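You operate a simulated robot arm through the tools that you are given. There is no shell and no other tool.

The job below is to be done with a simulated robot arm. You get a single attempt, and the scene is never put back.

JOB
Change the dirty basket in the green pot and close the pot up.
Fine: unclamp while the green vent is still open; dirty basket in the brown tray, a basket from the white mat goes in; lid on and clamped, green drain and vent shut. Set down upright: filter basket.

The check looks at the end state, three seconds after you hand in, the way a careful person would. Anything else that was tipped, shoved, dropped, spilled or broken makes it a failure. Lids that push on must go on centred and level and be pressed home; caps that screw on are set level and turned clockwise until they are tight.

ROBOT AND FRAMES
A 7-joint arm with a fingered hand, fixed in place. Base frame: the origin is on the floor under the middle of its stand, x ahead of it, y to its left, z up. Lengths are in m, angles in rad, forces in N, time in s.
It reaches about 1.085 m from its shoulder. Its first joint turns from -2.897 to 2.897 rad. Payload 3.7 kg.
The tool frame sits at the grasp point between the pads (the TCP): z along the fingers, y along the line on which they close. The tips reach 0.025 m beyond it. The gripper opens to 0.088 m; its body begins 0.029 m behind the TCP. The gripper is a hand of 5 fingers: y runs from the thumb to the fingers, the wrist lies at [-0.013, -0.106, -0.174] in the tool frame, and closing takes about 1.5 s.
Orientation is that of the tool frame in the base frame, as a unit quaternion [x, y, z, w]. With the fingers straight down and the wrist toward the robot, the tool's x, y and z point along [0, 1, 0], [1, 0, 0] and [0, 0, -1] of the base frame.

CONTROLS
- The arm moves only by the tool servo_tool. Its arguments are lists of equal length, an entry for each row: "delta_pos": the shift along the base's x, y, z in m, a list of three; "angular": the turn, a rotation vector about the base's x, y, z in rad, a list of three. In form: {"delta_pos": [[x, y, z], ...], "angular": [[wx, wy, wz], ...]}. A call has 1 to 20 rows; each row shifts and turns the commanded pose from where the row before left it. "fingers" is the opening in per cent of the stroke, from 0 (shut) to 100 (fully open), set as the call begins (left out, the last holds). Each row takes 0.2 s and may step no farther than 0.05 m and 0.15 rad from the row before; otherwise, or with a gripper value out of range, the whole call is refused. Where a pose cannot be reached the arm comes as near as it can. A force on the tool above 40 N (or 10 N above the force at the start of the call, whichever is more), or a blocked arm, ends the call early, and 0.2 s more pass. The fingers move at their own pace (about 0.108 m/s each) and stop on an object; they squeeze with about 34 N. The grip force told is the motor's: it shows also when the fingers shut on nothing. Time passes only in rows, and 0.2 s behind the last, so rows that do not move let the fingers close. The reply holds the time, the measured pose of the TCP, the force on the tool along the base axes, the opening and the grip force, in the units named above and with some noise, with the torque about the TCP (base axes, N m) and any sound that the robot's microphone picked up.
- Cameras (640 x 400 px; columns grow to the right, rows downward): "scene" is fixed at [0.4, -0.501, 1.4854]; the picture's right is [0.96, -0.27, 0.00], its down [-0.08, -0.28, -0.96] and it looks along [0.25, 0.92, -0.29] (base axes); focal length 327 px, centre (320, 200). "wrist" rides on the gripper at [0.059, -0.079, -0.105] in the tool frame; the picture's right is [-0.73, 0.32, -0.61], its down [-0.62, -0.68, 0.38] and it looks along [-0.29, 0.66, 0.70] (tool axes); focal length 234 px, centre (320, 200). There is no depth. A picture from a camera that has moved, and an enlarged one, comes with that camera's place and axes in the base frame and with its lens.
- snapshot(camera): a new picture of that camera. It takes no simulated time.
- hand_shape(shape): the hand has 5 fingers and takes this shape, open, in about a second: jaw (thumb against the fingers, like two jaws); tri (thumb and two fingers); tip (a fingertip pinch); poke (one finger out to press); point (the index stretched); flat (the hand flat); cup (the hand cupped); fist (a fist). The gripper value then closes the fingers along that shape, each until it touches; the sizes above hold for jaw. It gives what a move gives, with no picture.
- enlarge(camera, box): a new picture of the part [left, top, right, bottom] of that camera's present view, enlarged. It takes no simulated time.
- sign_off(): hands the job in; it is judged then, once.

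Places have to be worked out from the pictures, the camera data and where the tool is seen. Open the gripper and draw the arm clear of the work before you hand the job in, unless the task says otherwise.

The tools are called after ">>>" as a command line: name --argument value ..., lists and objects as JSON in quotes. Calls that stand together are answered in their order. servo_tool: Moves the arm, as the interface text tells. Its arguments: {"type":"object","properties":{"delta_pos":{"type":"array"},"angular":{"type":"array"},"fingers":{"type":"number"}},"required":["delta_pos","angular"]} The other tools are called the same way: hand_shape (shape) gives the hand a shape; snapshot (camera) takes a picture; enlarge (camera, box) takes an enlarged picture of a part of a camera's view; sign_off () hands the job in.

At the start:

```text
t: 0.0
ee_pos: [0.3858, 0.2811, 1.3237]
tcp_rot: [0.707, 0.708, 0.0, 0.001]
force: [-0.3, 0.4, 0.1]
ft_torque: [-0.01, -0.01, -0.03]
width: 0.0875
finger_force: 0.0
shape: jaw
```

scene: 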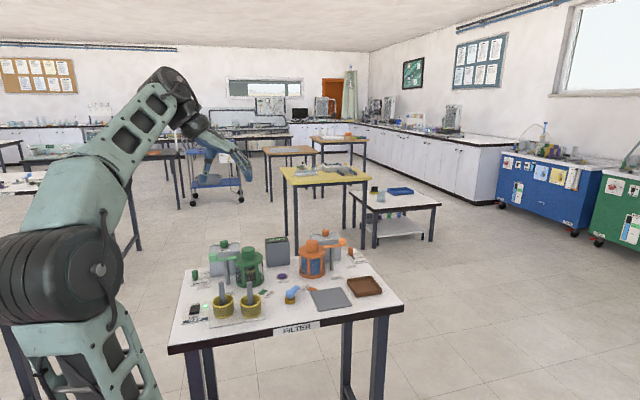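
wrist: 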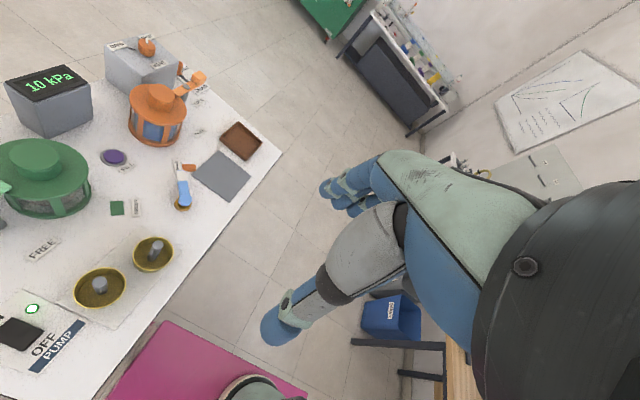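

I'll start by looking closely at the table in both cameras.

>>> enlarge --camera "scene" --box '[160, 220, 290, 330]'

>>> enlarge --camera "scene" --box '[260, 220, 410, 330]'

>>> enlarge --camera "wrist" --box '[0, 20, 300, 220]'

>>> enlarge --camera "wrist" --box '[0, 180, 300, 380]'

```text
3.64 times, centred on (225, 275) of scene
camera zoom: at [0.4, -0.501, 1.4854], right [0.96, -0.27, 0.0], down [-0.08, -0.28, -0.96], along [0.25, 0.92, -0.29], focal length 1189 px, centre (666, -73)
```

zoom: 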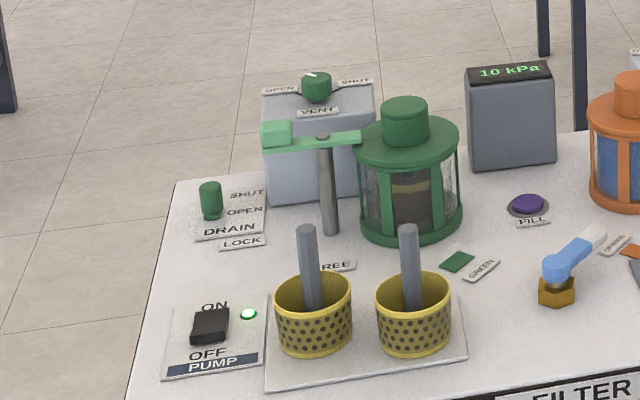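

```text
3.64 times, centred on (335, 275) of scene
camera zoom: at [0.4, -0.501, 1.4854], right [0.96, -0.27, 0.0], down [-0.08, -0.28, -0.96], along [0.25, 0.92, -0.29], focal length 1189 px, centre (266, -73)
```

zoom: 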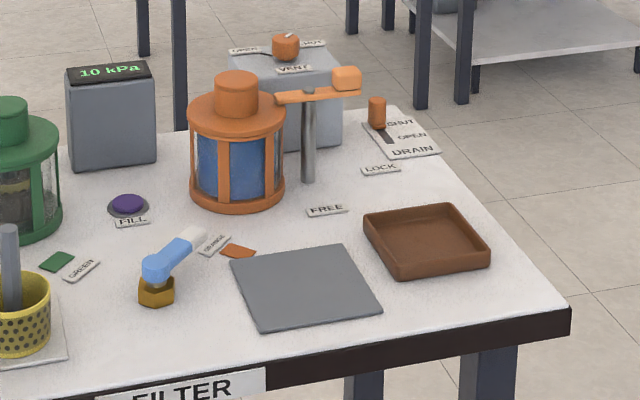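

```text
2.00 times, centred on (150, 120) of wrist
camera zoom: at [0.308, 0.3383, 1.4304], right [0.32, -0.73, 0.61], down [-0.68, -0.62, -0.38], along [0.66, -0.29, -0.7], focal length 468 px, centre (660, 360)
```

zoom: 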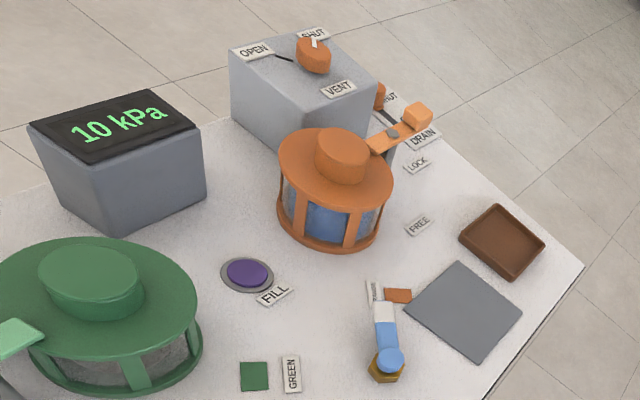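

```text
2.00 times, centred on (150, 280) of wrist
camera zoom: at [0.308, 0.3383, 1.4304], right [0.32, -0.73, 0.61], down [-0.68, -0.62, -0.38], along [0.66, -0.29, -0.7], focal length 468 px, centre (660, 40)
```

zoom: 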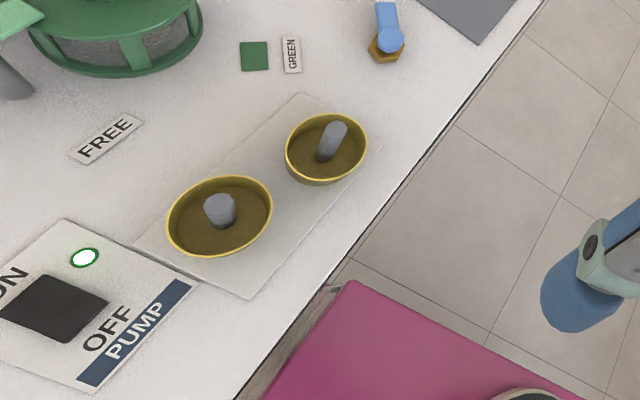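

Table height works out at about 0.867 m from the two views, and the green pot stands near (0.43, 0.56). Next I zoom in on the vent, drain, clamp and pump details.

>>> enlarge --camera "scene" --box '[205, 230, 245, 255]'

>>> enlarge --camera "scene" --box '[190, 260, 230, 285]'

>>> enlarge --camera "scene" --box '[224, 240, 280, 275]'

>>> enlarge --camera "scene" --box '[310, 220, 390, 270]'

>>> enlarge --camera "scene" --box '[190, 275, 260, 325]'

```text
16.00 times, centred on (225, 242) of scene
camera zoom: at [0.4, -0.501, 1.4854], right [0.96, -0.27, 0.0], down [-0.08, -0.28, -0.96], along [0.25, 0.92, -0.29], focal length 5230 px, centre (1840, -480)
```

zoom: 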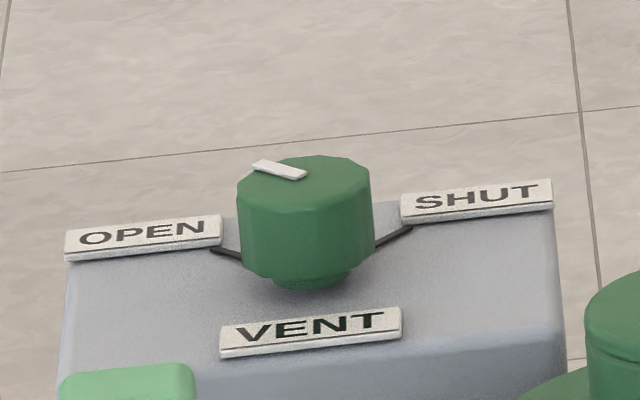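

```text
16.00 times, centred on (210, 272) of scene
camera zoom: at [0.4, -0.501, 1.4854], right [0.96, -0.27, 0.0], down [-0.08, -0.28, -0.96], along [0.25, 0.92, -0.29], focal length 5230 px, centre (2080, -960)
```

zoom: 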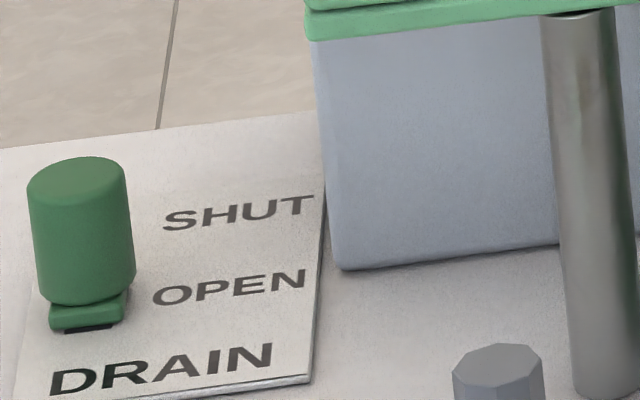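

```text
11.43 times, centred on (252, 258) of scene
camera zoom: at [0.4, -0.501, 1.4854], right [0.96, -0.27, 0.0], down [-0.08, -0.28, -0.96], along [0.25, 0.92, -0.29], focal length 3736 px, centre (1097, -457)
```

zoom: 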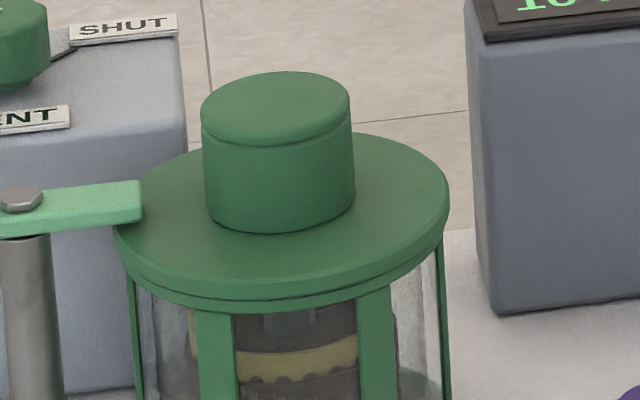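

```text
8.00 times, centred on (350, 245) of scene
camera zoom: at [0.4, -0.501, 1.4854], right [0.96, -0.27, 0.0], down [-0.08, -0.28, -0.96], along [0.25, 0.92, -0.29], focal length 2615 px, centre (80, -160)
```

zoom: 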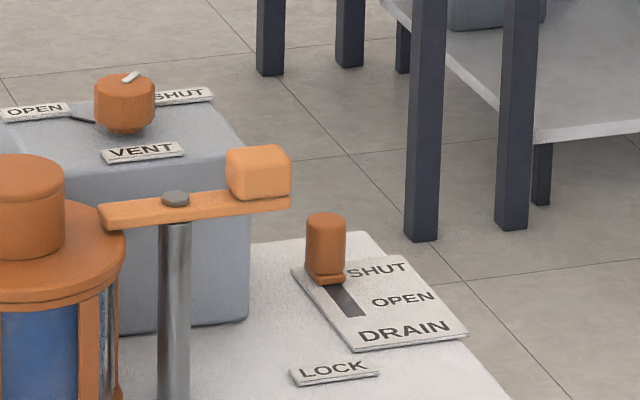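

```text
8.00 times, centred on (225, 300) of scene
camera zoom: at [0.4, -0.501, 1.4854], right [0.96, -0.27, 0.0], down [-0.08, -0.28, -0.96], along [0.25, 0.92, -0.29], focal length 2615 px, centre (1080, -600)
```

zoom: 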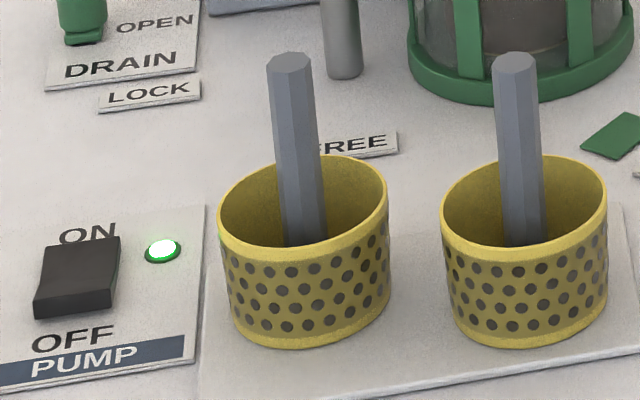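

Readings from the zooms:
- The green vent pointer sits at OPEN and the green drain slider is at OPEN.
- The pump is on and switched to ORANGE, so I leave it alone.
- The clamp handle points at LOCK.

I turn the hand so the wrist points to the table front and look again with the wrist camera.

>>> servo_tool --delta_pos '[[0.002, -0.004, -0.003], [0.002, -0.004, -0.003], [0.002, -0.004, -0.003], [0.002, -0.004, -0.003], [0.002, -0.004, -0.003], [0.002, -0.004, -0.003], [0.002, -0.004, -0.003], [0, -0.003, -0.003], [0, 0, 0]]' --angular '[[0, 0, 0.144], [0, 0, 0.144], [0, 0, 0.144], [0, 0, 0.144], [0, 0, 0.144], [0, 0, 0.144], [0, 0, 0.144], [0, 0, 0.144], [0, 0, 0.144]]'

>>> snapshot --camera "wrist"

>>> snapshot --camera "scene"

```text
t: 2.0
ee_pos: [0.3992, 0.2506, 1.2996]
tcp_rot: [0.136, 0.991, 0.001, 0.0]
force: [-0.1, 0.1, 0.8]
ft_torque: [-0.03, 0.0, 0.01]
width: 0.0874
finger_force: 0.0
shape: jaw
```

```text
taken
camera wrist: at [0.3227, 0.1882, 1.4062], right [0.79, 0.12, 0.61], down [0.42, -0.82, -0.38], along [0.46, 0.56, -0.7], focal length 234 px, centre (320, 200)
```

wrist: 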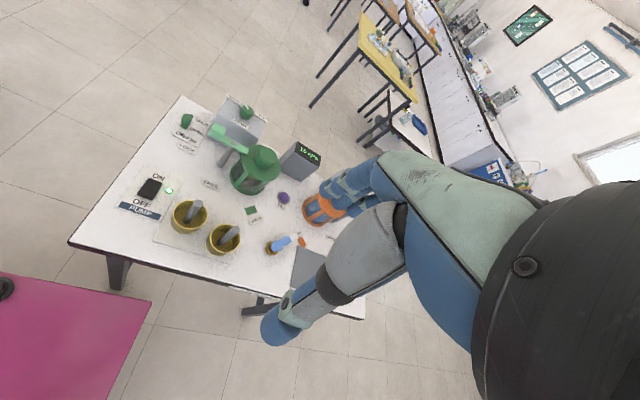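

```text
taken
```

scene: 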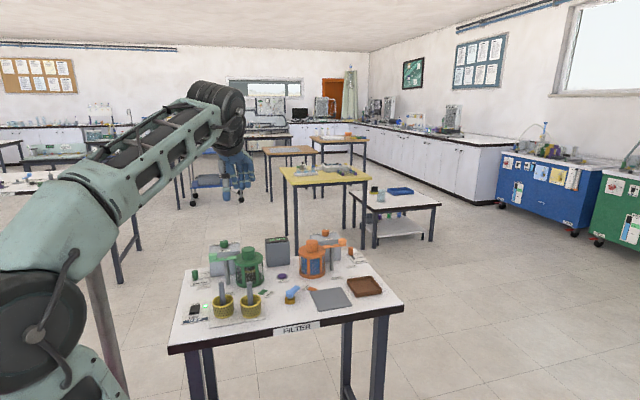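

The view is clear on the left side. I enlarge the green pot region.

>>> enlarge --camera "wrist" --box '[60, 90, 300, 240]'

>>> enlarge --camera "wrist" --box '[170, 90, 290, 165]'

>>> enlarge --camera "wrist" --box '[190, 130, 310, 205]'

>>> enlarge --camera "scene" --box '[200, 140, 280, 220]'

```text
2.67 times, centred on (180, 165) of wrist
camera zoom: at [0.3227, 0.1882, 1.4062], right [0.79, 0.12, 0.61], down [0.42, -0.82, -0.38], along [0.46, 0.56, -0.7], focal length 624 px, centre (693, 293)
```

zoom: 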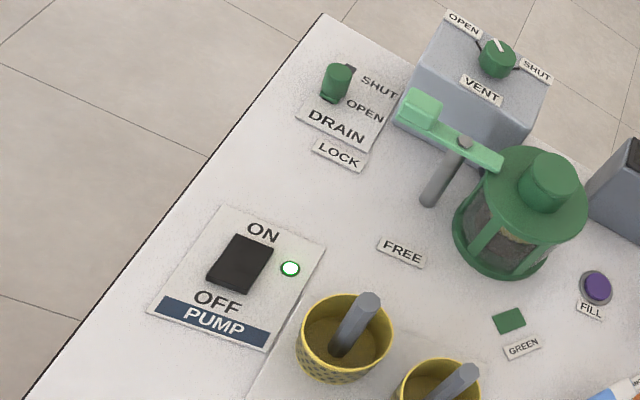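

```text
5.33 times, centred on (230, 128) of wrist
camera zoom: at [0.3227, 0.1882, 1.4062], right [0.79, 0.12, 0.61], down [0.42, -0.82, -0.38], along [0.46, 0.56, -0.7], focal length 1249 px, centre (800, 587)
```

zoom: 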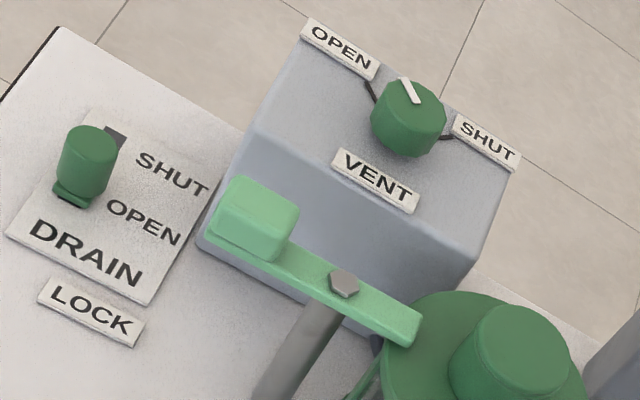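

```text
5.33 times, centred on (250, 168) of wrist
camera zoom: at [0.3227, 0.1882, 1.4062], right [0.79, 0.12, 0.61], down [0.42, -0.82, -0.38], along [0.46, 0.56, -0.7], focal length 1249 px, centre (693, 373)
```

zoom: 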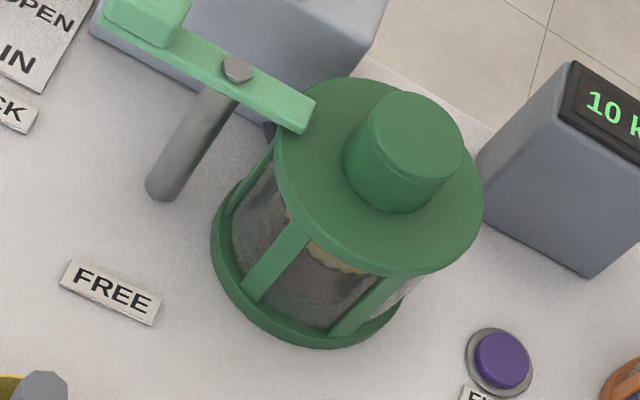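

```text
5.00 times, centred on (240, 180) of scene
camera zoom: at [0.4, -0.501, 1.4854], right [0.96, -0.27, 0.0], down [-0.08, -0.28, -0.96], along [0.25, 0.92, -0.29], focal length 1634 px, centre (720, 300)
```

zoom: 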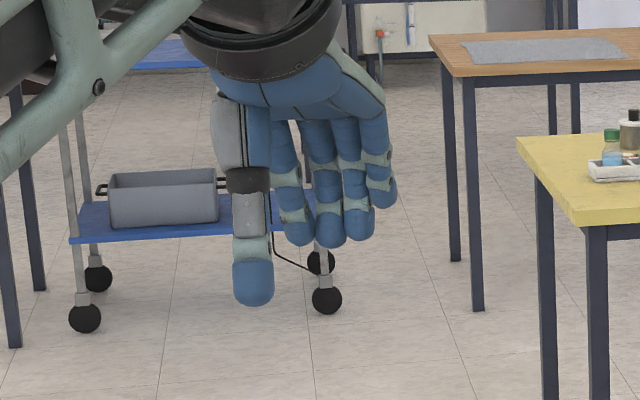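

The table turns out to be aligned with the base axes. My position estimates are:

| Item | x | y |
|---|---|---|
| Clamp post | 0.359 | 0.563 |
| Handle block, at LOCK | 0.317 | 0.565 |
| FREE label, in front of the post | 0.358 | 0.502 |
| Pot centre | 0.434 | 0.563 |

I'll try the poke shape for pushing the clamp handle and see where the finger ends up.

>>> hand_shape --shape "poke"

>>> snapshot --camera "wrist"

>>> enlarge --camera "scene" --box '[200, 130, 280, 210]'

```text
t: 2.9
ee_pos: [0.399, 0.2494, 1.2978]
tcp_rot: [0.137, 0.991, 0.001, 0.001]
force: [-0.2, 0.2, -0.2]
ft_torque: [-0.01, -0.01, 0.01]
width: 0.0
finger_force: 0.1
shape: poke
```

```text
taken
camera wrist: at [0.3226, 0.1885, 1.4062], right [0.79, 0.11, 0.61], down [0.41, -0.83, -0.38], along [0.46, 0.55, -0.7], focal length 234 px, centre (320, 200)
```

wrist: 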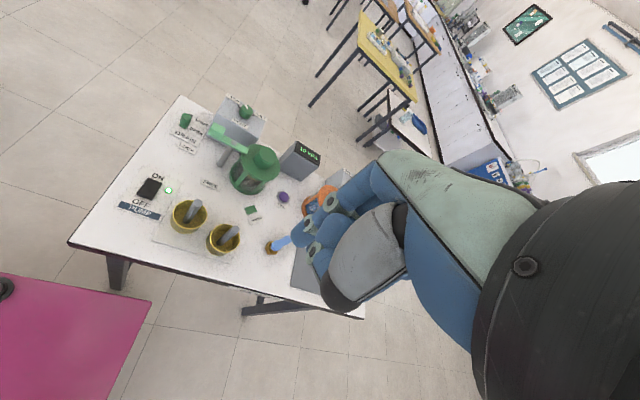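

```text
5.00 times, centred on (240, 170) of scene
camera zoom: at [0.4, -0.501, 1.4854], right [0.96, -0.27, 0.0], down [-0.08, -0.28, -0.96], along [0.25, 0.92, -0.29], focal length 1634 px, centre (720, 350)
```

zoom: 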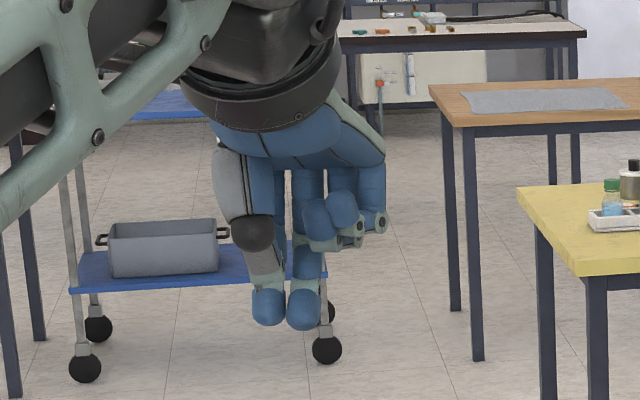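

The poke shape appears to show the index finger pointing down with the thumb beside it. I zoom in to locate the fingertip.

>>> enlarge --camera "scene" --box '[225, 160, 265, 200]'

>>> enlarge --camera "wrist" --box '[250, 150, 440, 330]'

```text
10.00 times, centred on (245, 180) of scene
camera zoom: at [0.4, -0.501, 1.4854], right [0.96, -0.27, 0.0], down [-0.08, -0.28, -0.96], along [0.25, 0.92, -0.29], focal length 3268 px, centre (1070, 400)
```

zoom: 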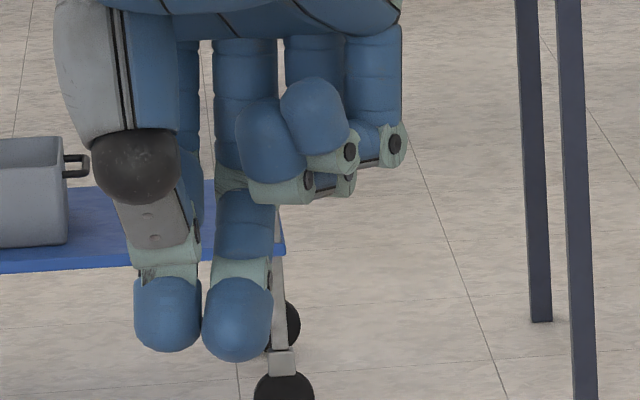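

```text
2.22 times, centred on (345, 240) of wrist
camera zoom: at [0.3226, 0.1885, 1.4062], right [0.79, 0.11, 0.61], down [0.41, -0.83, -0.38], along [0.46, 0.55, -0.7], focal length 520 px, centre (264, 111)
```

zoom: 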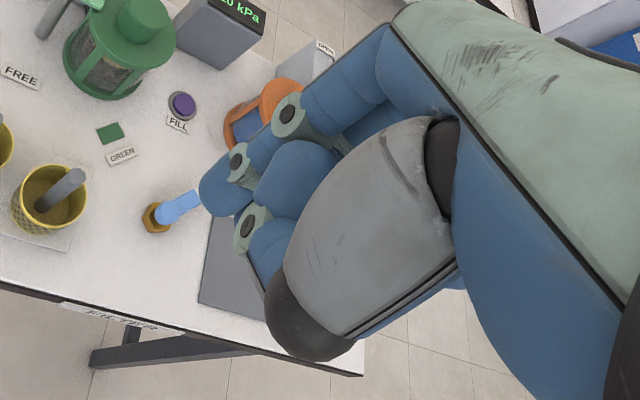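

Thumb and index sit side by side in poke. I'll check whether the point shape gives one cleaner finger.

>>> hand_shape --shape "point"

>>> enlarge --camera "scene" --box '[220, 150, 270, 200]'

>>> enlarge --camera "wrist" --box '[250, 150, 440, 330]'

```text
t: 3.8
ee_pos: [0.4, 0.2494, 1.2999]
tcp_rot: [0.137, 0.991, 0.0, 0.0]
force: [0.1, -0.2, 0.1]
ft_torque: [0.02, 0.0, 0.01]
width: 0.0
finger_force: 0.1
shape: point
```

```text
8.00 times, centred on (245, 175) of scene
camera zoom: at [0.4, -0.501, 1.4854], right [0.96, -0.27, 0.0], down [-0.08, -0.28, -0.96], along [0.25, 0.92, -0.29], focal length 2615 px, centre (920, 400)
```

zoom: 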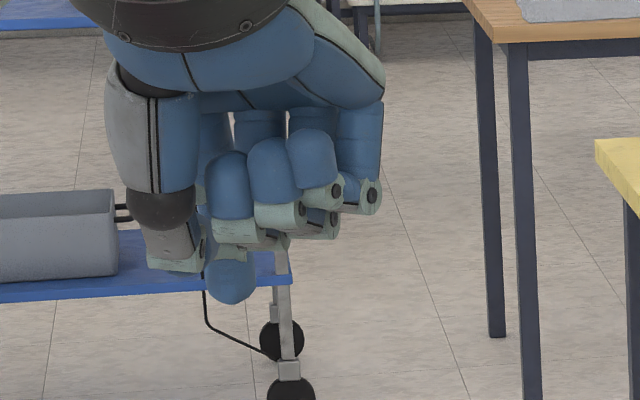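

```text
2.22 times, centred on (345, 240) of wrist
camera zoom: at [0.3226, 0.1885, 1.4062], right [0.79, 0.11, 0.61], down [0.41, -0.83, -0.38], along [0.46, 0.55, -0.7], focal length 520 px, centre (264, 111)
```

zoom: 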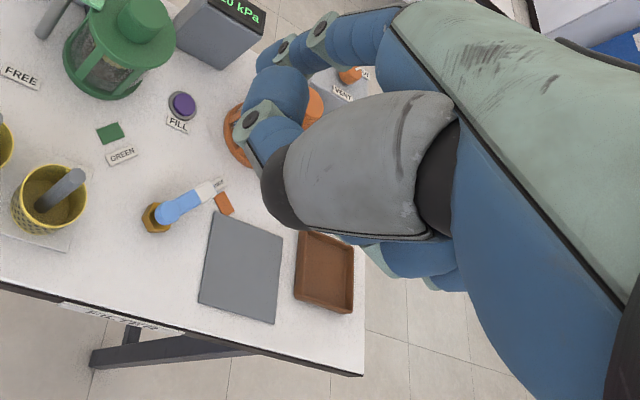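

Point folds the finger away from the tool axis, so it is less useful here. I'll try the tip shape, closed, to compare.

>>> hand_shape --shape "tip"

>>> enlarge --camera "scene" --box '[220, 150, 270, 200]'

>>> enlarge --camera "wrist" --box '[230, 150, 420, 330]'

```text
t: 4.7
ee_pos: [0.4005, 0.2489, 1.3002]
tcp_rot: [0.137, 0.991, 0.0, 0.0]
force: [0.0, 0.3, 0.4]
ft_torque: [0.0, 0.0, 0.02]
width: 0.0877
finger_force: 0.0
shape: tip
```

```text
8.00 times, centred on (245, 175) of scene
camera zoom: at [0.4, -0.501, 1.4854], right [0.96, -0.27, 0.0], down [-0.08, -0.28, -0.96], along [0.25, 0.92, -0.29], focal length 2615 px, centre (920, 400)
```

zoom: 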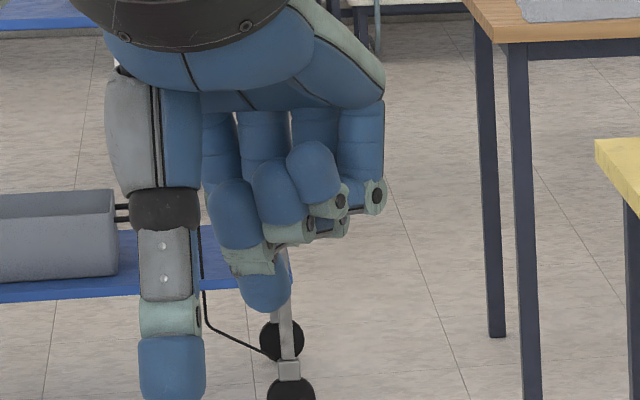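

```text
2.22 times, centred on (325, 240) of wrist
camera zoom: at [0.3226, 0.1885, 1.4062], right [0.79, 0.11, 0.61], down [0.41, -0.83, -0.38], along [0.46, 0.55, -0.7], focal length 520 px, centre (309, 111)
```

zoom: 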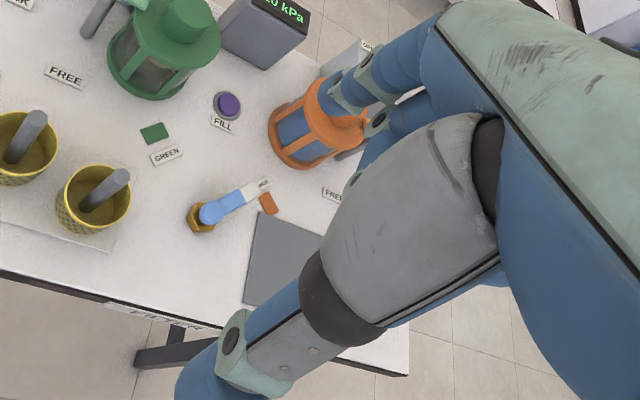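

In the tip shape the other fingers curl away, leaving just thumb and index. I close it to see the pinch.

>>> servo_tool --delta_pos '[[0, 0, 0], [0, 0, 0], [0, 0, 0], [0, 0, 0], [0, 0, 0], [0, 0, 0], [0, 0, 0], [0, 0, 0]]' --angular '[[0, 0, 0], [0, 0, 0], [0, 0, 0], [0, 0, 0], [0, 0, 0], [0, 0, 0], [0, 0, 0], [0, 0, 0]]' --fingers 0

>>> enlarge --camera "scene" --box '[220, 150, 270, 200]'

>>> enlarge --camera "wrist" --box '[230, 150, 420, 330]'

```text
t: 6.5
ee_pos: [0.4011, 0.2501, 1.2995]
tcp_rot: [0.136, 0.991, 0.0, -0.001]
force: [0.6, -0.5, 0.2]
ft_torque: [-0.02, 0.0, -0.01]
width: 0.0
finger_force: 34.0
shape: tip
```

```text
8.00 times, centred on (245, 175) of scene
camera zoom: at [0.4, -0.501, 1.4854], right [0.96, -0.27, 0.0], down [-0.08, -0.28, -0.96], along [0.25, 0.92, -0.29], focal length 2615 px, centre (920, 400)
```

zoom: 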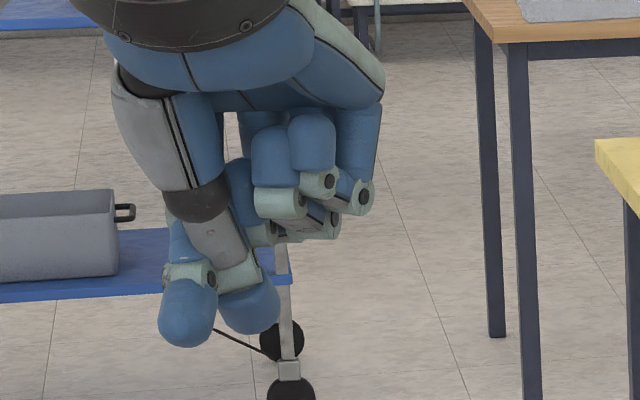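

```text
2.22 times, centred on (325, 240) of wrist
camera zoom: at [0.3226, 0.1884, 1.4062], right [0.79, 0.11, 0.61], down [0.42, -0.82, -0.38], along [0.46, 0.55, -0.7], focal length 520 px, centre (309, 111)
```

zoom: 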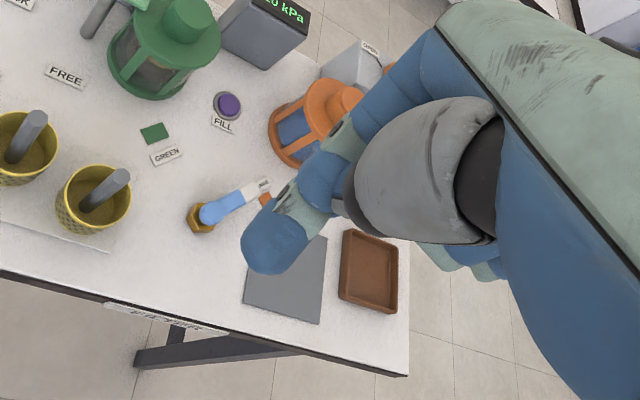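

Closing tip on nothing makes the fingertips cross, so poke is the better pushing shape. I switch back to it and look at it more closely.

>>> hand_shape --shape "poke"

>>> enlarge --camera "scene" --box '[225, 165, 261, 201]'

>>> enlarge --camera "wrist" --box '[270, 170, 370, 310]'

```text
t: 7.4
ee_pos: [0.4008, 0.2491, 1.2996]
tcp_rot: [0.137, 0.991, 0.0, -0.001]
force: [-0.4, -0.2, -0.3]
ft_torque: [0.04, -0.01, 0.01]
width: 0.0001
finger_force: 0.1
shape: poke
```

```text
11.11 times, centred on (243, 183) of scene
camera zoom: at [0.4, -0.501, 1.4854], right [0.96, -0.27, 0.0], down [-0.08, -0.28, -0.96], along [0.25, 0.92, -0.29], focal length 3632 px, centre (1176, 389)
```

zoom: 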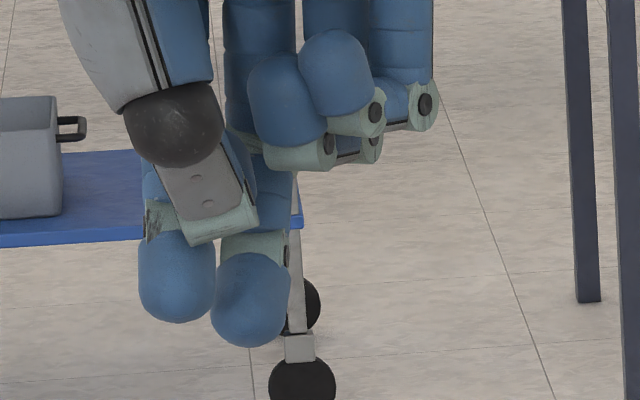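

```text
2.86 times, centred on (320, 240) of wrist
camera zoom: at [0.3226, 0.1884, 1.4062], right [0.79, 0.11, 0.61], down [0.42, -0.82, -0.38], along [0.46, 0.55, -0.7], focal length 669 px, centre (320, 86)
```

zoom: 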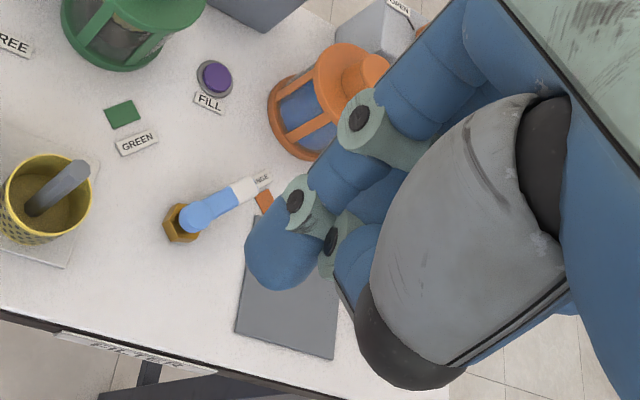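

Poke leaves thumb and index competing, with no repeatable tip position. I'll check whether tri, closed, makes a compact, predictable peg at the TCP.

>>> hand_shape --shape "tri"

>>> servo_tool --delta_pos '[[0, 0, 0], [0, 0, 0], [0, 0, 0], [0, 0, 0], [0, 0, 0], [0, 0, 0], [0, 0, 0], [0, 0, 0]]' --angular '[[0, 0, 0], [0, 0, 0], [0, 0, 0], [0, 0, 0], [0, 0, 0], [0, 0, 0], [0, 0, 0], [0, 0, 0]]' --fingers 0

>>> enlarge --camera "scene" --box '[220, 150, 270, 200]'

>>> enlarge --camera "wrist" --box '[230, 150, 420, 330]'

```text
t: 8.3
ee_pos: [0.4003, 0.2486, 1.2991]
tcp_rot: [0.136, 0.991, 0.0, 0.0]
force: [-0.3, 0.6, 0.0]
ft_torque: [-0.06, -0.03, 0.02]
width: 0.0879
finger_force: 0.0
shape: tri
```

```text
t: 10.1
ee_pos: [0.4003, 0.2492, 1.2981]
tcp_rot: [0.137, 0.991, 0.0, 0.0]
force: [0.6, -0.3, 0.4]
ft_torque: [-0.03, -0.01, -0.01]
width: 0.0
finger_force: 34.4
shape: tri
```

```text
8.00 times, centred on (245, 175) of scene
camera zoom: at [0.4, -0.501, 1.4854], right [0.96, -0.27, 0.0], down [-0.08, -0.28, -0.96], along [0.25, 0.92, -0.29], focal length 2615 px, centre (920, 400)
```

zoom: 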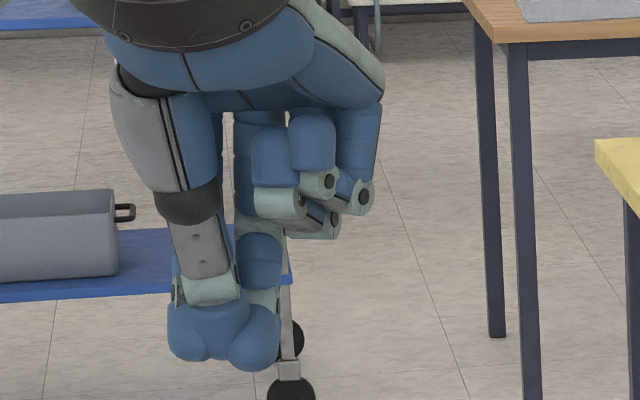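

```text
2.22 times, centred on (325, 240) of wrist
camera zoom: at [0.3226, 0.1884, 1.4062], right [0.79, 0.11, 0.61], down [0.42, -0.82, -0.38], along [0.46, 0.55, -0.7], focal length 520 px, centre (309, 111)
```

zoom: 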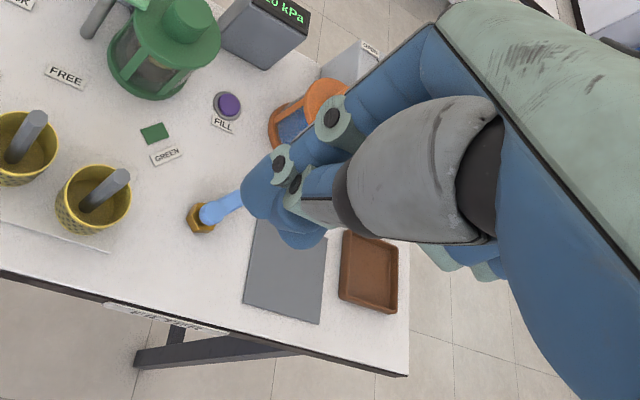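

Tri, closed, gives a compact, symmetric peg about 0.032 m wide around the TCP with tips about 0.023 m below, so I'll push with that. First I enlarge the clamp arm and handle to pin down their heights.

>>> enlarge --camera "scene" --box '[206, 250, 246, 275]'

>>> enlarge --camera "wrist" --box '[200, 110, 264, 150]'

```text
16.00 times, centred on (226, 262) of scene
camera zoom: at [0.4, -0.501, 1.4854], right [0.96, -0.27, 0.0], down [-0.08, -0.28, -0.96], along [0.25, 0.92, -0.29], focal length 5230 px, centre (1824, -800)
```

zoom: 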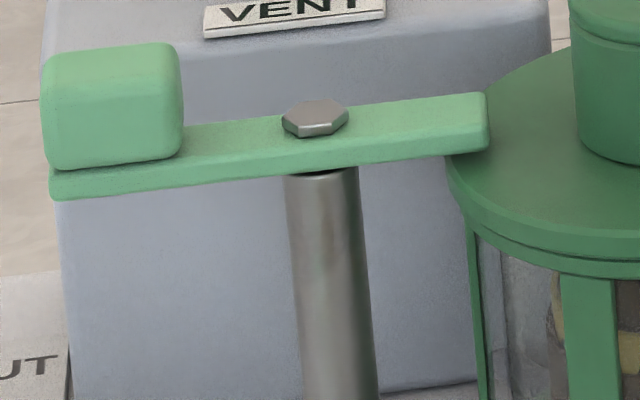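

```text
10.00 times, centred on (232, 130) of wrist
camera zoom: at [0.3226, 0.1884, 1.4062], right [0.79, 0.11, 0.61], down [0.42, -0.82, -0.38], along [0.46, 0.55, -0.7], focal length 2342 px, centre (1200, 900)
```

zoom: 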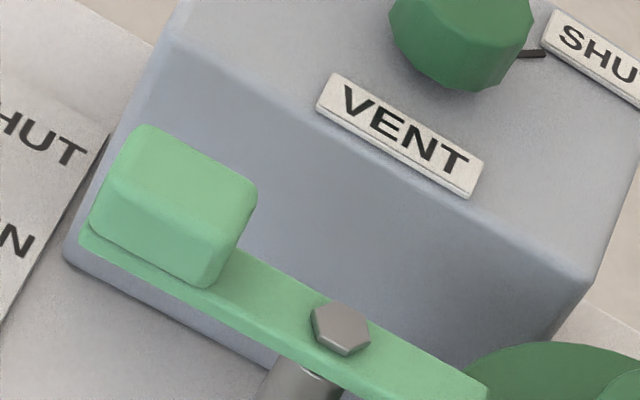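

The clamp arm's top is near z 0.969 and the handle block spans roughly 0.969 to 0.988. I move the closed peg to above the gap behind the handle.

>>> servo_tool --delta_pos '[[-0.0069, 0.0297, -0.0165], [-0.0069, 0.0297, -0.0165], [-0.0069, 0.0297, -0.0165], [-0.0069, 0.0297, -0.0165], [-0.0069, 0.0297, -0.0165], [-0.0069, 0.0297, -0.0165], [-0.0069, 0.0297, -0.0165], [-0.0069, 0.0297, -0.0165], [-0.0069, 0.0297, -0.0165], [-0.0069, 0.0297, -0.0165], [-0.0069, 0.0297, -0.0165], [-0.0069, 0.0297, -0.0165]]' --angular '[[0, 0, 0], [0, 0, 0], [0, 0, 0], [0, 0, 0], [0, 0, 0], [0, 0, 0], [0, 0, 0], [0, 0, 0], [0, 0, 0], [0, 0, 0], [0, 0, 0], [0, 0, 0]]' --fingers 0

>>> snapshot --camera "scene"

>>> snapshot --camera "wrist"

>>> enlarge --camera "scene" --box '[180, 200, 280, 280]'

```text
t: 12.7
ee_pos: [0.3176, 0.6066, 1.1019]
tcp_rot: [0.137, 0.991, 0.001, 0.001]
force: [-0.6, -0.5, -0.5]
ft_torque: [-0.03, 0.0, -0.02]
width: 0.0
finger_force: 33.9
shape: tri
```

```text
taken
```

scene: 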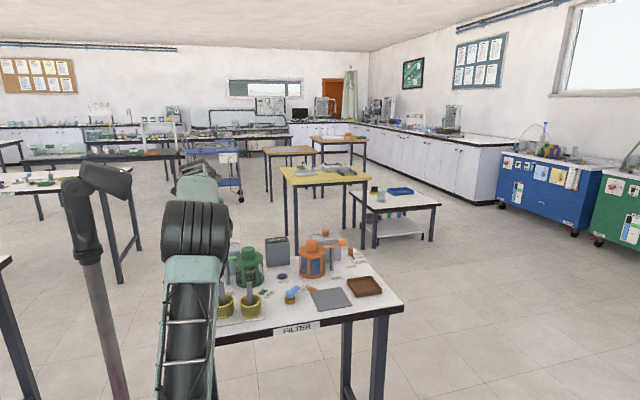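

```text
taken
camera wrist: at [0.2403, 0.545, 1.2085], right [0.79, 0.11, 0.61], down [0.41, -0.82, -0.38], along [0.46, 0.55, -0.69], focal length 234 px, centre (320, 200)
```

wrist: 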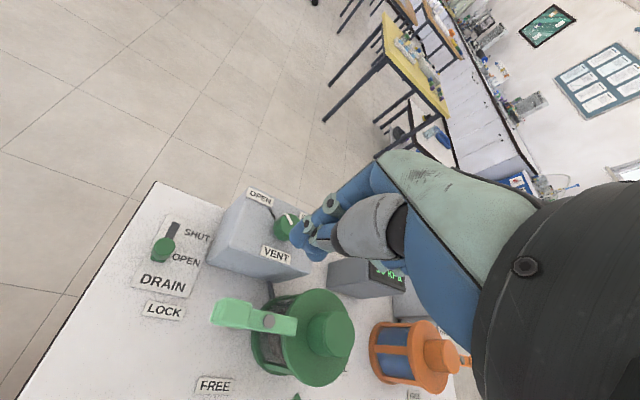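

```text
5.00 times, centred on (230, 240) of scene
camera zoom: at [0.4, -0.501, 1.4854], right [0.96, -0.27, 0.0], down [-0.08, -0.28, -0.96], along [0.25, 0.92, -0.29], focal length 1634 px, centre (770, 0)
```

zoom: 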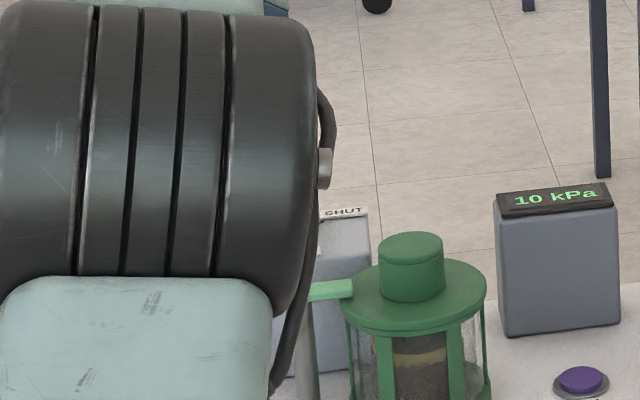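

The arm now hides the area from the scene camera, but the wrist view shows the handle block clear to the lower left of the fingers. I descend behind the handle to z≈0.987.

>>> servo_tool --delta_pos '[[0, 0, -0.02], [0, 0, -0.02], [0, 0, -0.02], [0, 0, -0.02], [0, 0, -0.02], [0, 0, -0.013]]' --angular '[[0, 0, 0], [0, 0, 0], [0, 0, 0], [0, 0, 0], [0, 0, 0], [0, 0, 0]]'

>>> snapshot --camera "wrist"

>>> snapshot --camera "scene"

```text
t: 14.1
ee_pos: [0.3187, 0.6068, 0.988]
tcp_rot: [0.138, 0.99, 0.0, 0.0]
force: [0.1, -0.8, 0.0]
ft_torque: [0.0, 0.01, 0.01]
width: 0.0
finger_force: 34.6
shape: tri
```

```text
taken
camera wrist: at [0.241, 0.5454, 1.0949], right [0.79, 0.11, 0.61], down [0.42, -0.82, -0.38], along [0.46, 0.55, -0.7], focal length 234 px, centre (320, 200)
```

wrist: 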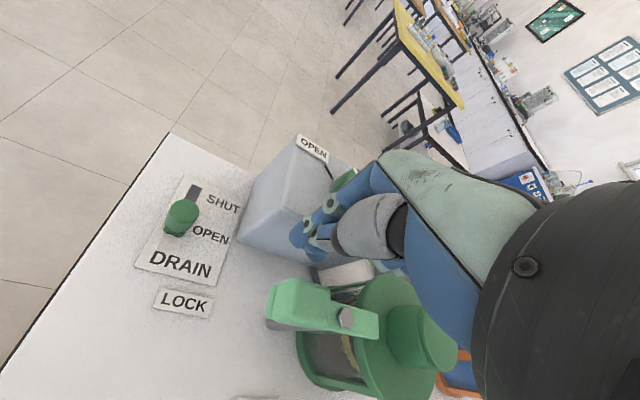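

```text
taken
```

scene: 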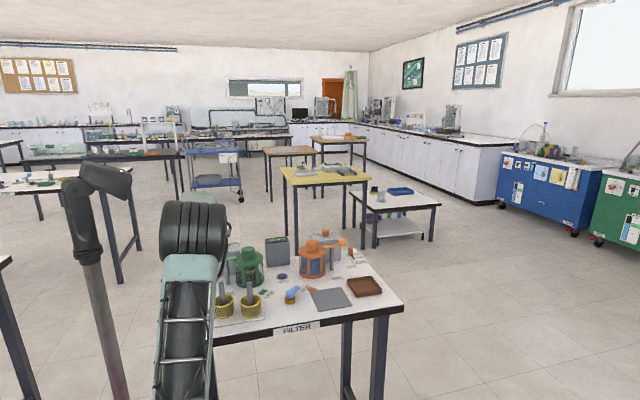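

I'm at z 0.988 with no contact. I zoom in to see where the fingertips stand relative to the handle block.

>>> enlarge --camera "wrist" --box '[240, 180, 400, 360]'

```text
2.22 times, centred on (320, 270) of wrist
camera zoom: at [0.241, 0.5454, 1.0949], right [0.79, 0.11, 0.61], down [0.42, -0.82, -0.38], along [0.46, 0.55, -0.7], focal length 520 px, centre (320, 44)
```

zoom: 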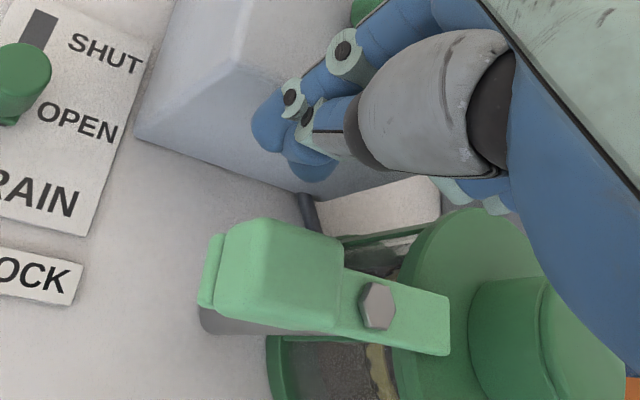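

The block centre looks to be near (0.312, 0.567) with the peg behind it at y≈0.607. I begin pushing along the arc toward FREE and check after the first part.

>>> servo_tool --delta_pos '[[-0.002, -0.006, 0], [-0.0017, -0.0058, 0], [-0.0032, -0.006, 0], [-0.0032, -0.0059, 0], [-0.0015, -0.0065, 0], [-0.0015, -0.0066, 0]]' --angular '[[0, 0, 0], [0, 0, 0], [0, 0, 0], [0, 0, 0], [0, 0, 0], [0, 0, 0]]'

>>> enlarge --camera "wrist" --box '[200, 160, 440, 400]'

```text
t: 15.5
ee_pos: [0.3039, 0.5698, 0.9879]
tcp_rot: [0.137, 0.991, 0.0, 0.0]
force: [-0.4, 1.5, -0.3]
ft_torque: [0.02, 0.02, 0.02]
width: 0.0003
finger_force: 34.1
shape: tri
```

```text
1.67 times, centred on (320, 280) of wrist
camera zoom: at [0.2269, 0.5078, 1.0953], right [0.79, 0.11, 0.61], down [0.42, -0.82, -0.38], along [0.46, 0.55, -0.7], focal length 390 px, centre (320, 67)
```

zoom: 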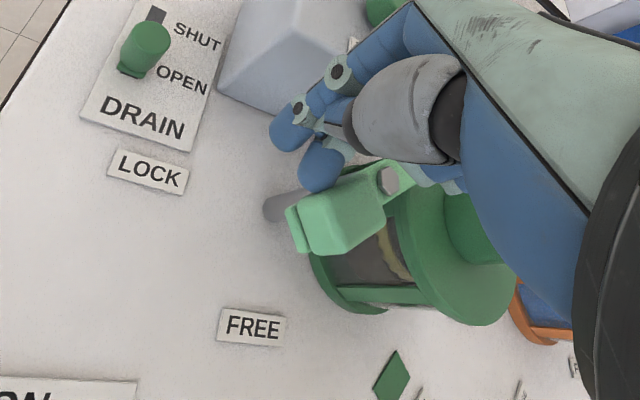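

The clamp turns easily, at about 1.5 N, and the nose is swinging off the lid. I continue the arc toward FREE.

>>> servo_tool --delta_pos '[[0.0003, -0.0067, 0], [0.0002, -0.0068, 0], [0.0019, -0.0065, 0], [0.002, -0.0064, 0], [0.0035, -0.0057, 0], [0.0036, -0.0057, 0], [0.005, -0.0046, 0], [0.0049, -0.0046, 0]]' --angular '[[0, 0, 0], [0, 0, 0], [0, 0, 0], [0, 0, 0], [0, 0, 0], [0, 0, 0], [0, 0, 0], [0, 0, 0]]'

>>> enlarge --camera "wrist" --box '[200, 160, 440, 400]'

>>> snapshot --camera "wrist"

```text
t: 17.3
ee_pos: [0.3258, 0.5203, 0.9895]
tcp_rot: [0.136, 0.991, 0.0, 0.0]
force: [-0.2, 0.0, -0.1]
ft_torque: [-0.03, 0.0, -0.02]
width: 0.0
finger_force: 34.3
shape: tri
```

```text
1.67 times, centred on (320, 280) of wrist
camera zoom: at [0.2483, 0.4612, 1.0957], right [0.79, 0.11, 0.61], down [0.42, -0.82, -0.38], along [0.46, 0.55, -0.7], focal length 390 px, centre (320, 67)
```

zoom: 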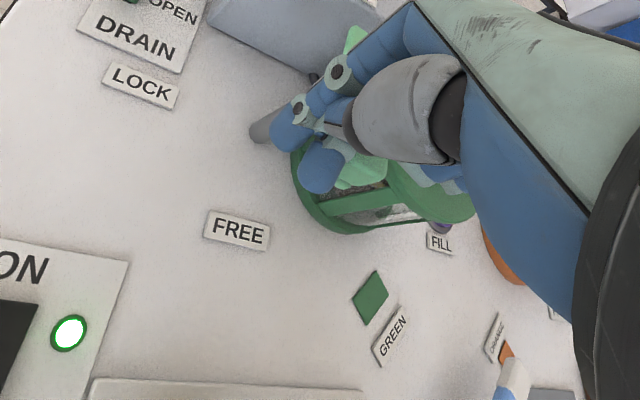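

```text
taken
camera wrist: at [0.2483, 0.4612, 1.0957], right [0.79, 0.11, 0.61], down [0.42, -0.82, -0.38], along [0.46, 0.55, -0.7], focal length 234 px, centre (320, 200)
```

wrist: 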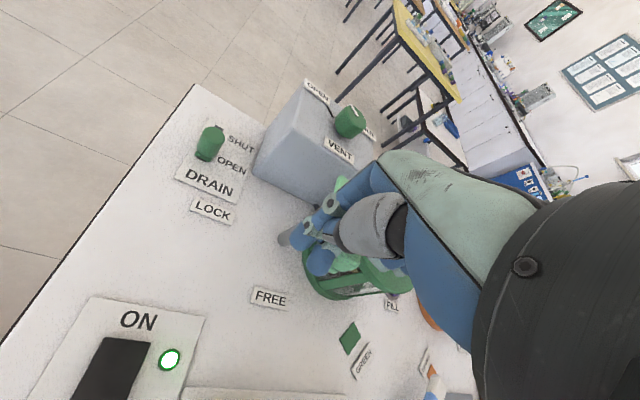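

The nose now points back toward the vent box. I back the hand off to the left, raise it and move toward the front to view the clamp.

>>> servo_tool --delta_pos '[[-0.015, -0.005, 0], [-0.015, -0.005, 0.01], [0, -0.01, 0.03], [0, -0.01, 0.04], [0.01, -0.03, 0.04], [0.02, -0.04, 0.02], [0.02, -0.04, 0.01], [0.02, -0.04, 0], [0.02, -0.03, 0]]' --angular '[[0, 0, 0], [0, 0, 0], [0, 0, 0], [0, 0, 0], [0, 0, 0], [0, 0, 0], [0, 0, 0], [0, 0, 0], [0, 0, 0]]'

>>> snapshot --camera "wrist"

>>> enlarge --camera "scene" --box '[180, 220, 300, 300]'

```text
refused: row 5 steps farther than a row can; nothing moved
```

```text
taken
camera wrist: at [0.2483, 0.4612, 1.0957], right [0.79, 0.11, 0.61], down [0.42, -0.82, -0.38], along [0.46, 0.55, -0.7], focal length 234 px, centre (320, 200)
```

wrist: 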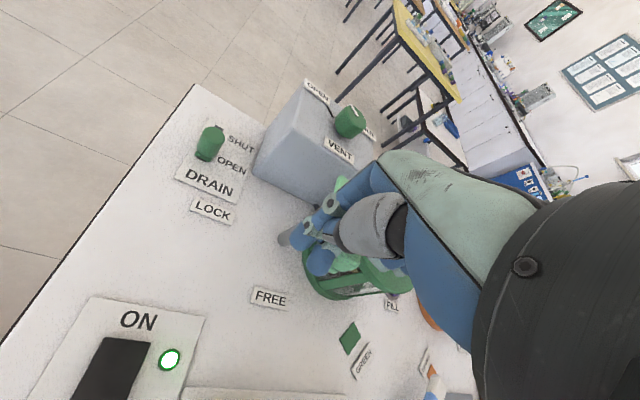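

```text
5.00 times, centred on (240, 260) of scene
camera zoom: at [0.4, -0.501, 1.4854], right [0.96, -0.27, 0.0], down [-0.08, -0.28, -0.96], along [0.25, 0.92, -0.29], focal length 1634 px, centre (720, -100)
```

zoom: 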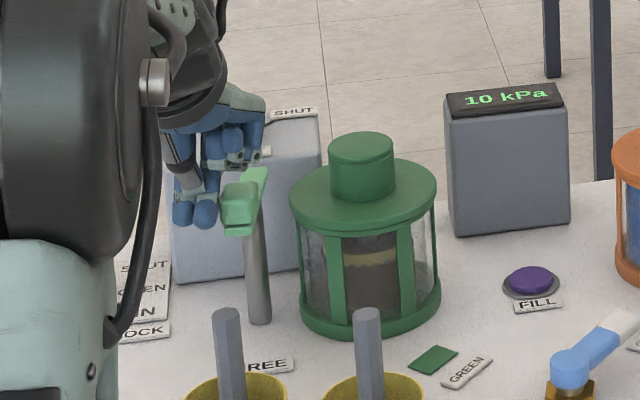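

The scene view shows the clamp swung off the lid with the handle toward FREE. That call was refused for step size, so I back off with smaller steps, rise, and open into the jaw shape.

>>> servo_tool --delta_pos '[[-0.015, -0.005, 0], [-0.015, -0.005, 0.01], [0, -0.005, 0.03], [0, -0.005, 0.04], [0, -0.01, 0.04], [0.02, -0.02, 0.03], [0.03, -0.03, 0.01], [0.03, -0.03, 0], [0.02, -0.03, 0], [0.02, -0.03, 0]]' --angular '[[0, 0, 0], [0, 0, 0], [0, 0, 0], [0, 0, 0], [0, 0, 0], [0, 0, 0], [0, 0, 0], [0, 0, 0], [0, 0, 0], [0, 0, 0]]'

>>> hand_shape --shape "jaw"

>>> snapshot --camera "wrist"

>>> snapshot --camera "scene"

```text
t: 19.5
ee_pos: [0.4139, 0.351, 1.1492]
tcp_rot: [0.136, 0.991, 0.0, 0.0]
force: [0.0, -0.2, 0.3]
ft_torque: [0.0, 0.0, 0.03]
width: 0.0002
finger_force: 33.5
shape: tri
```

```text
t: 20.4
ee_pos: [0.4145, 0.3512, 1.1498]
tcp_rot: [0.136, 0.991, 0.0, 0.0]
force: [0.1, 0.5, -0.1]
ft_torque: [0.03, -0.01, 0.02]
width: 0.0877
finger_force: 0.1
shape: jaw
```

```text
taken
camera wrist: at [0.3365, 0.29, 1.2566], right [0.79, 0.11, 0.61], down [0.42, -0.82, -0.38], along [0.46, 0.55, -0.7], focal length 234 px, centre (320, 200)
```

wrist: 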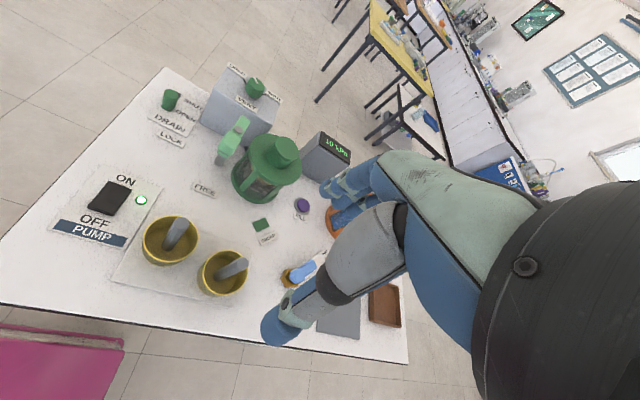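

```text
taken
```

scene: 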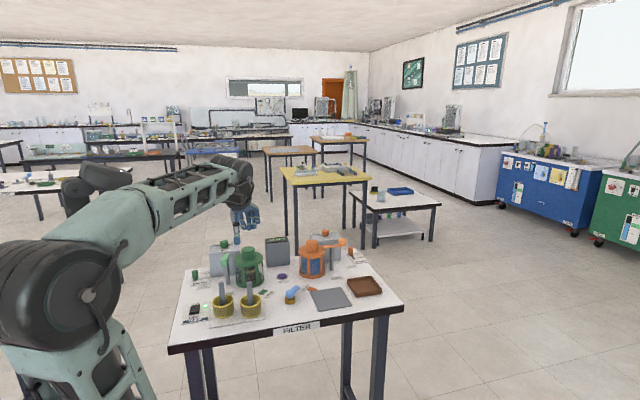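

I enlarge the pot and clamp now to refine the lid knob's centre.

>>> enlarge --camera "wrist" --box '[200, 110, 312, 210]'

>>> enlarge --camera "scene" --box '[205, 235, 285, 290]'

```text
4.00 times, centred on (256, 160) of wrist
camera zoom: at [0.3365, 0.29, 1.2566], right [0.79, 0.11, 0.61], down [0.42, -0.82, -0.38], along [0.46, 0.55, -0.7], focal length 937 px, centre (576, 360)
```

zoom: 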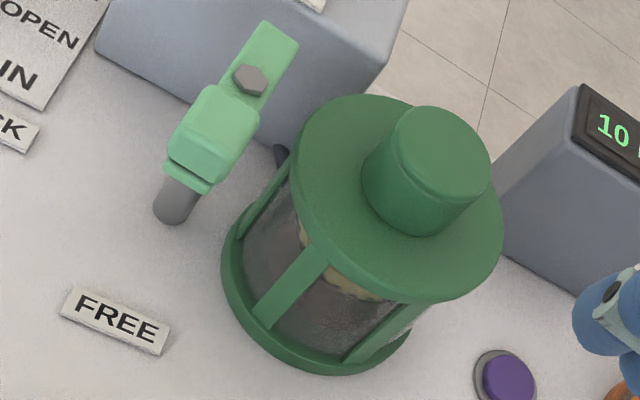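

```text
7.27 times, centred on (245, 262) of scene
camera zoom: at [0.4, -0.501, 1.4854], right [0.96, -0.27, 0.0], down [-0.08, -0.28, -0.96], along [0.25, 0.92, -0.29], focal length 2377 px, centre (866, -254)
```

zoom: 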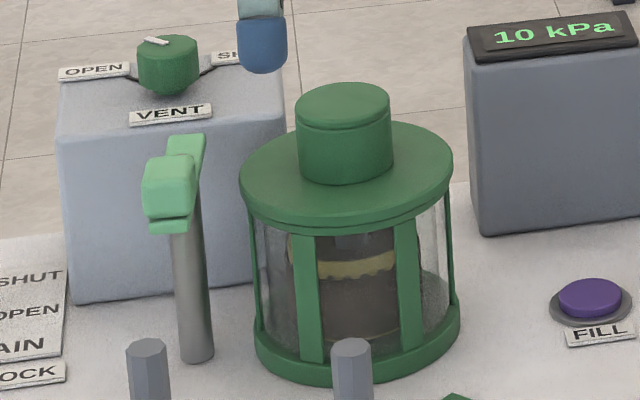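

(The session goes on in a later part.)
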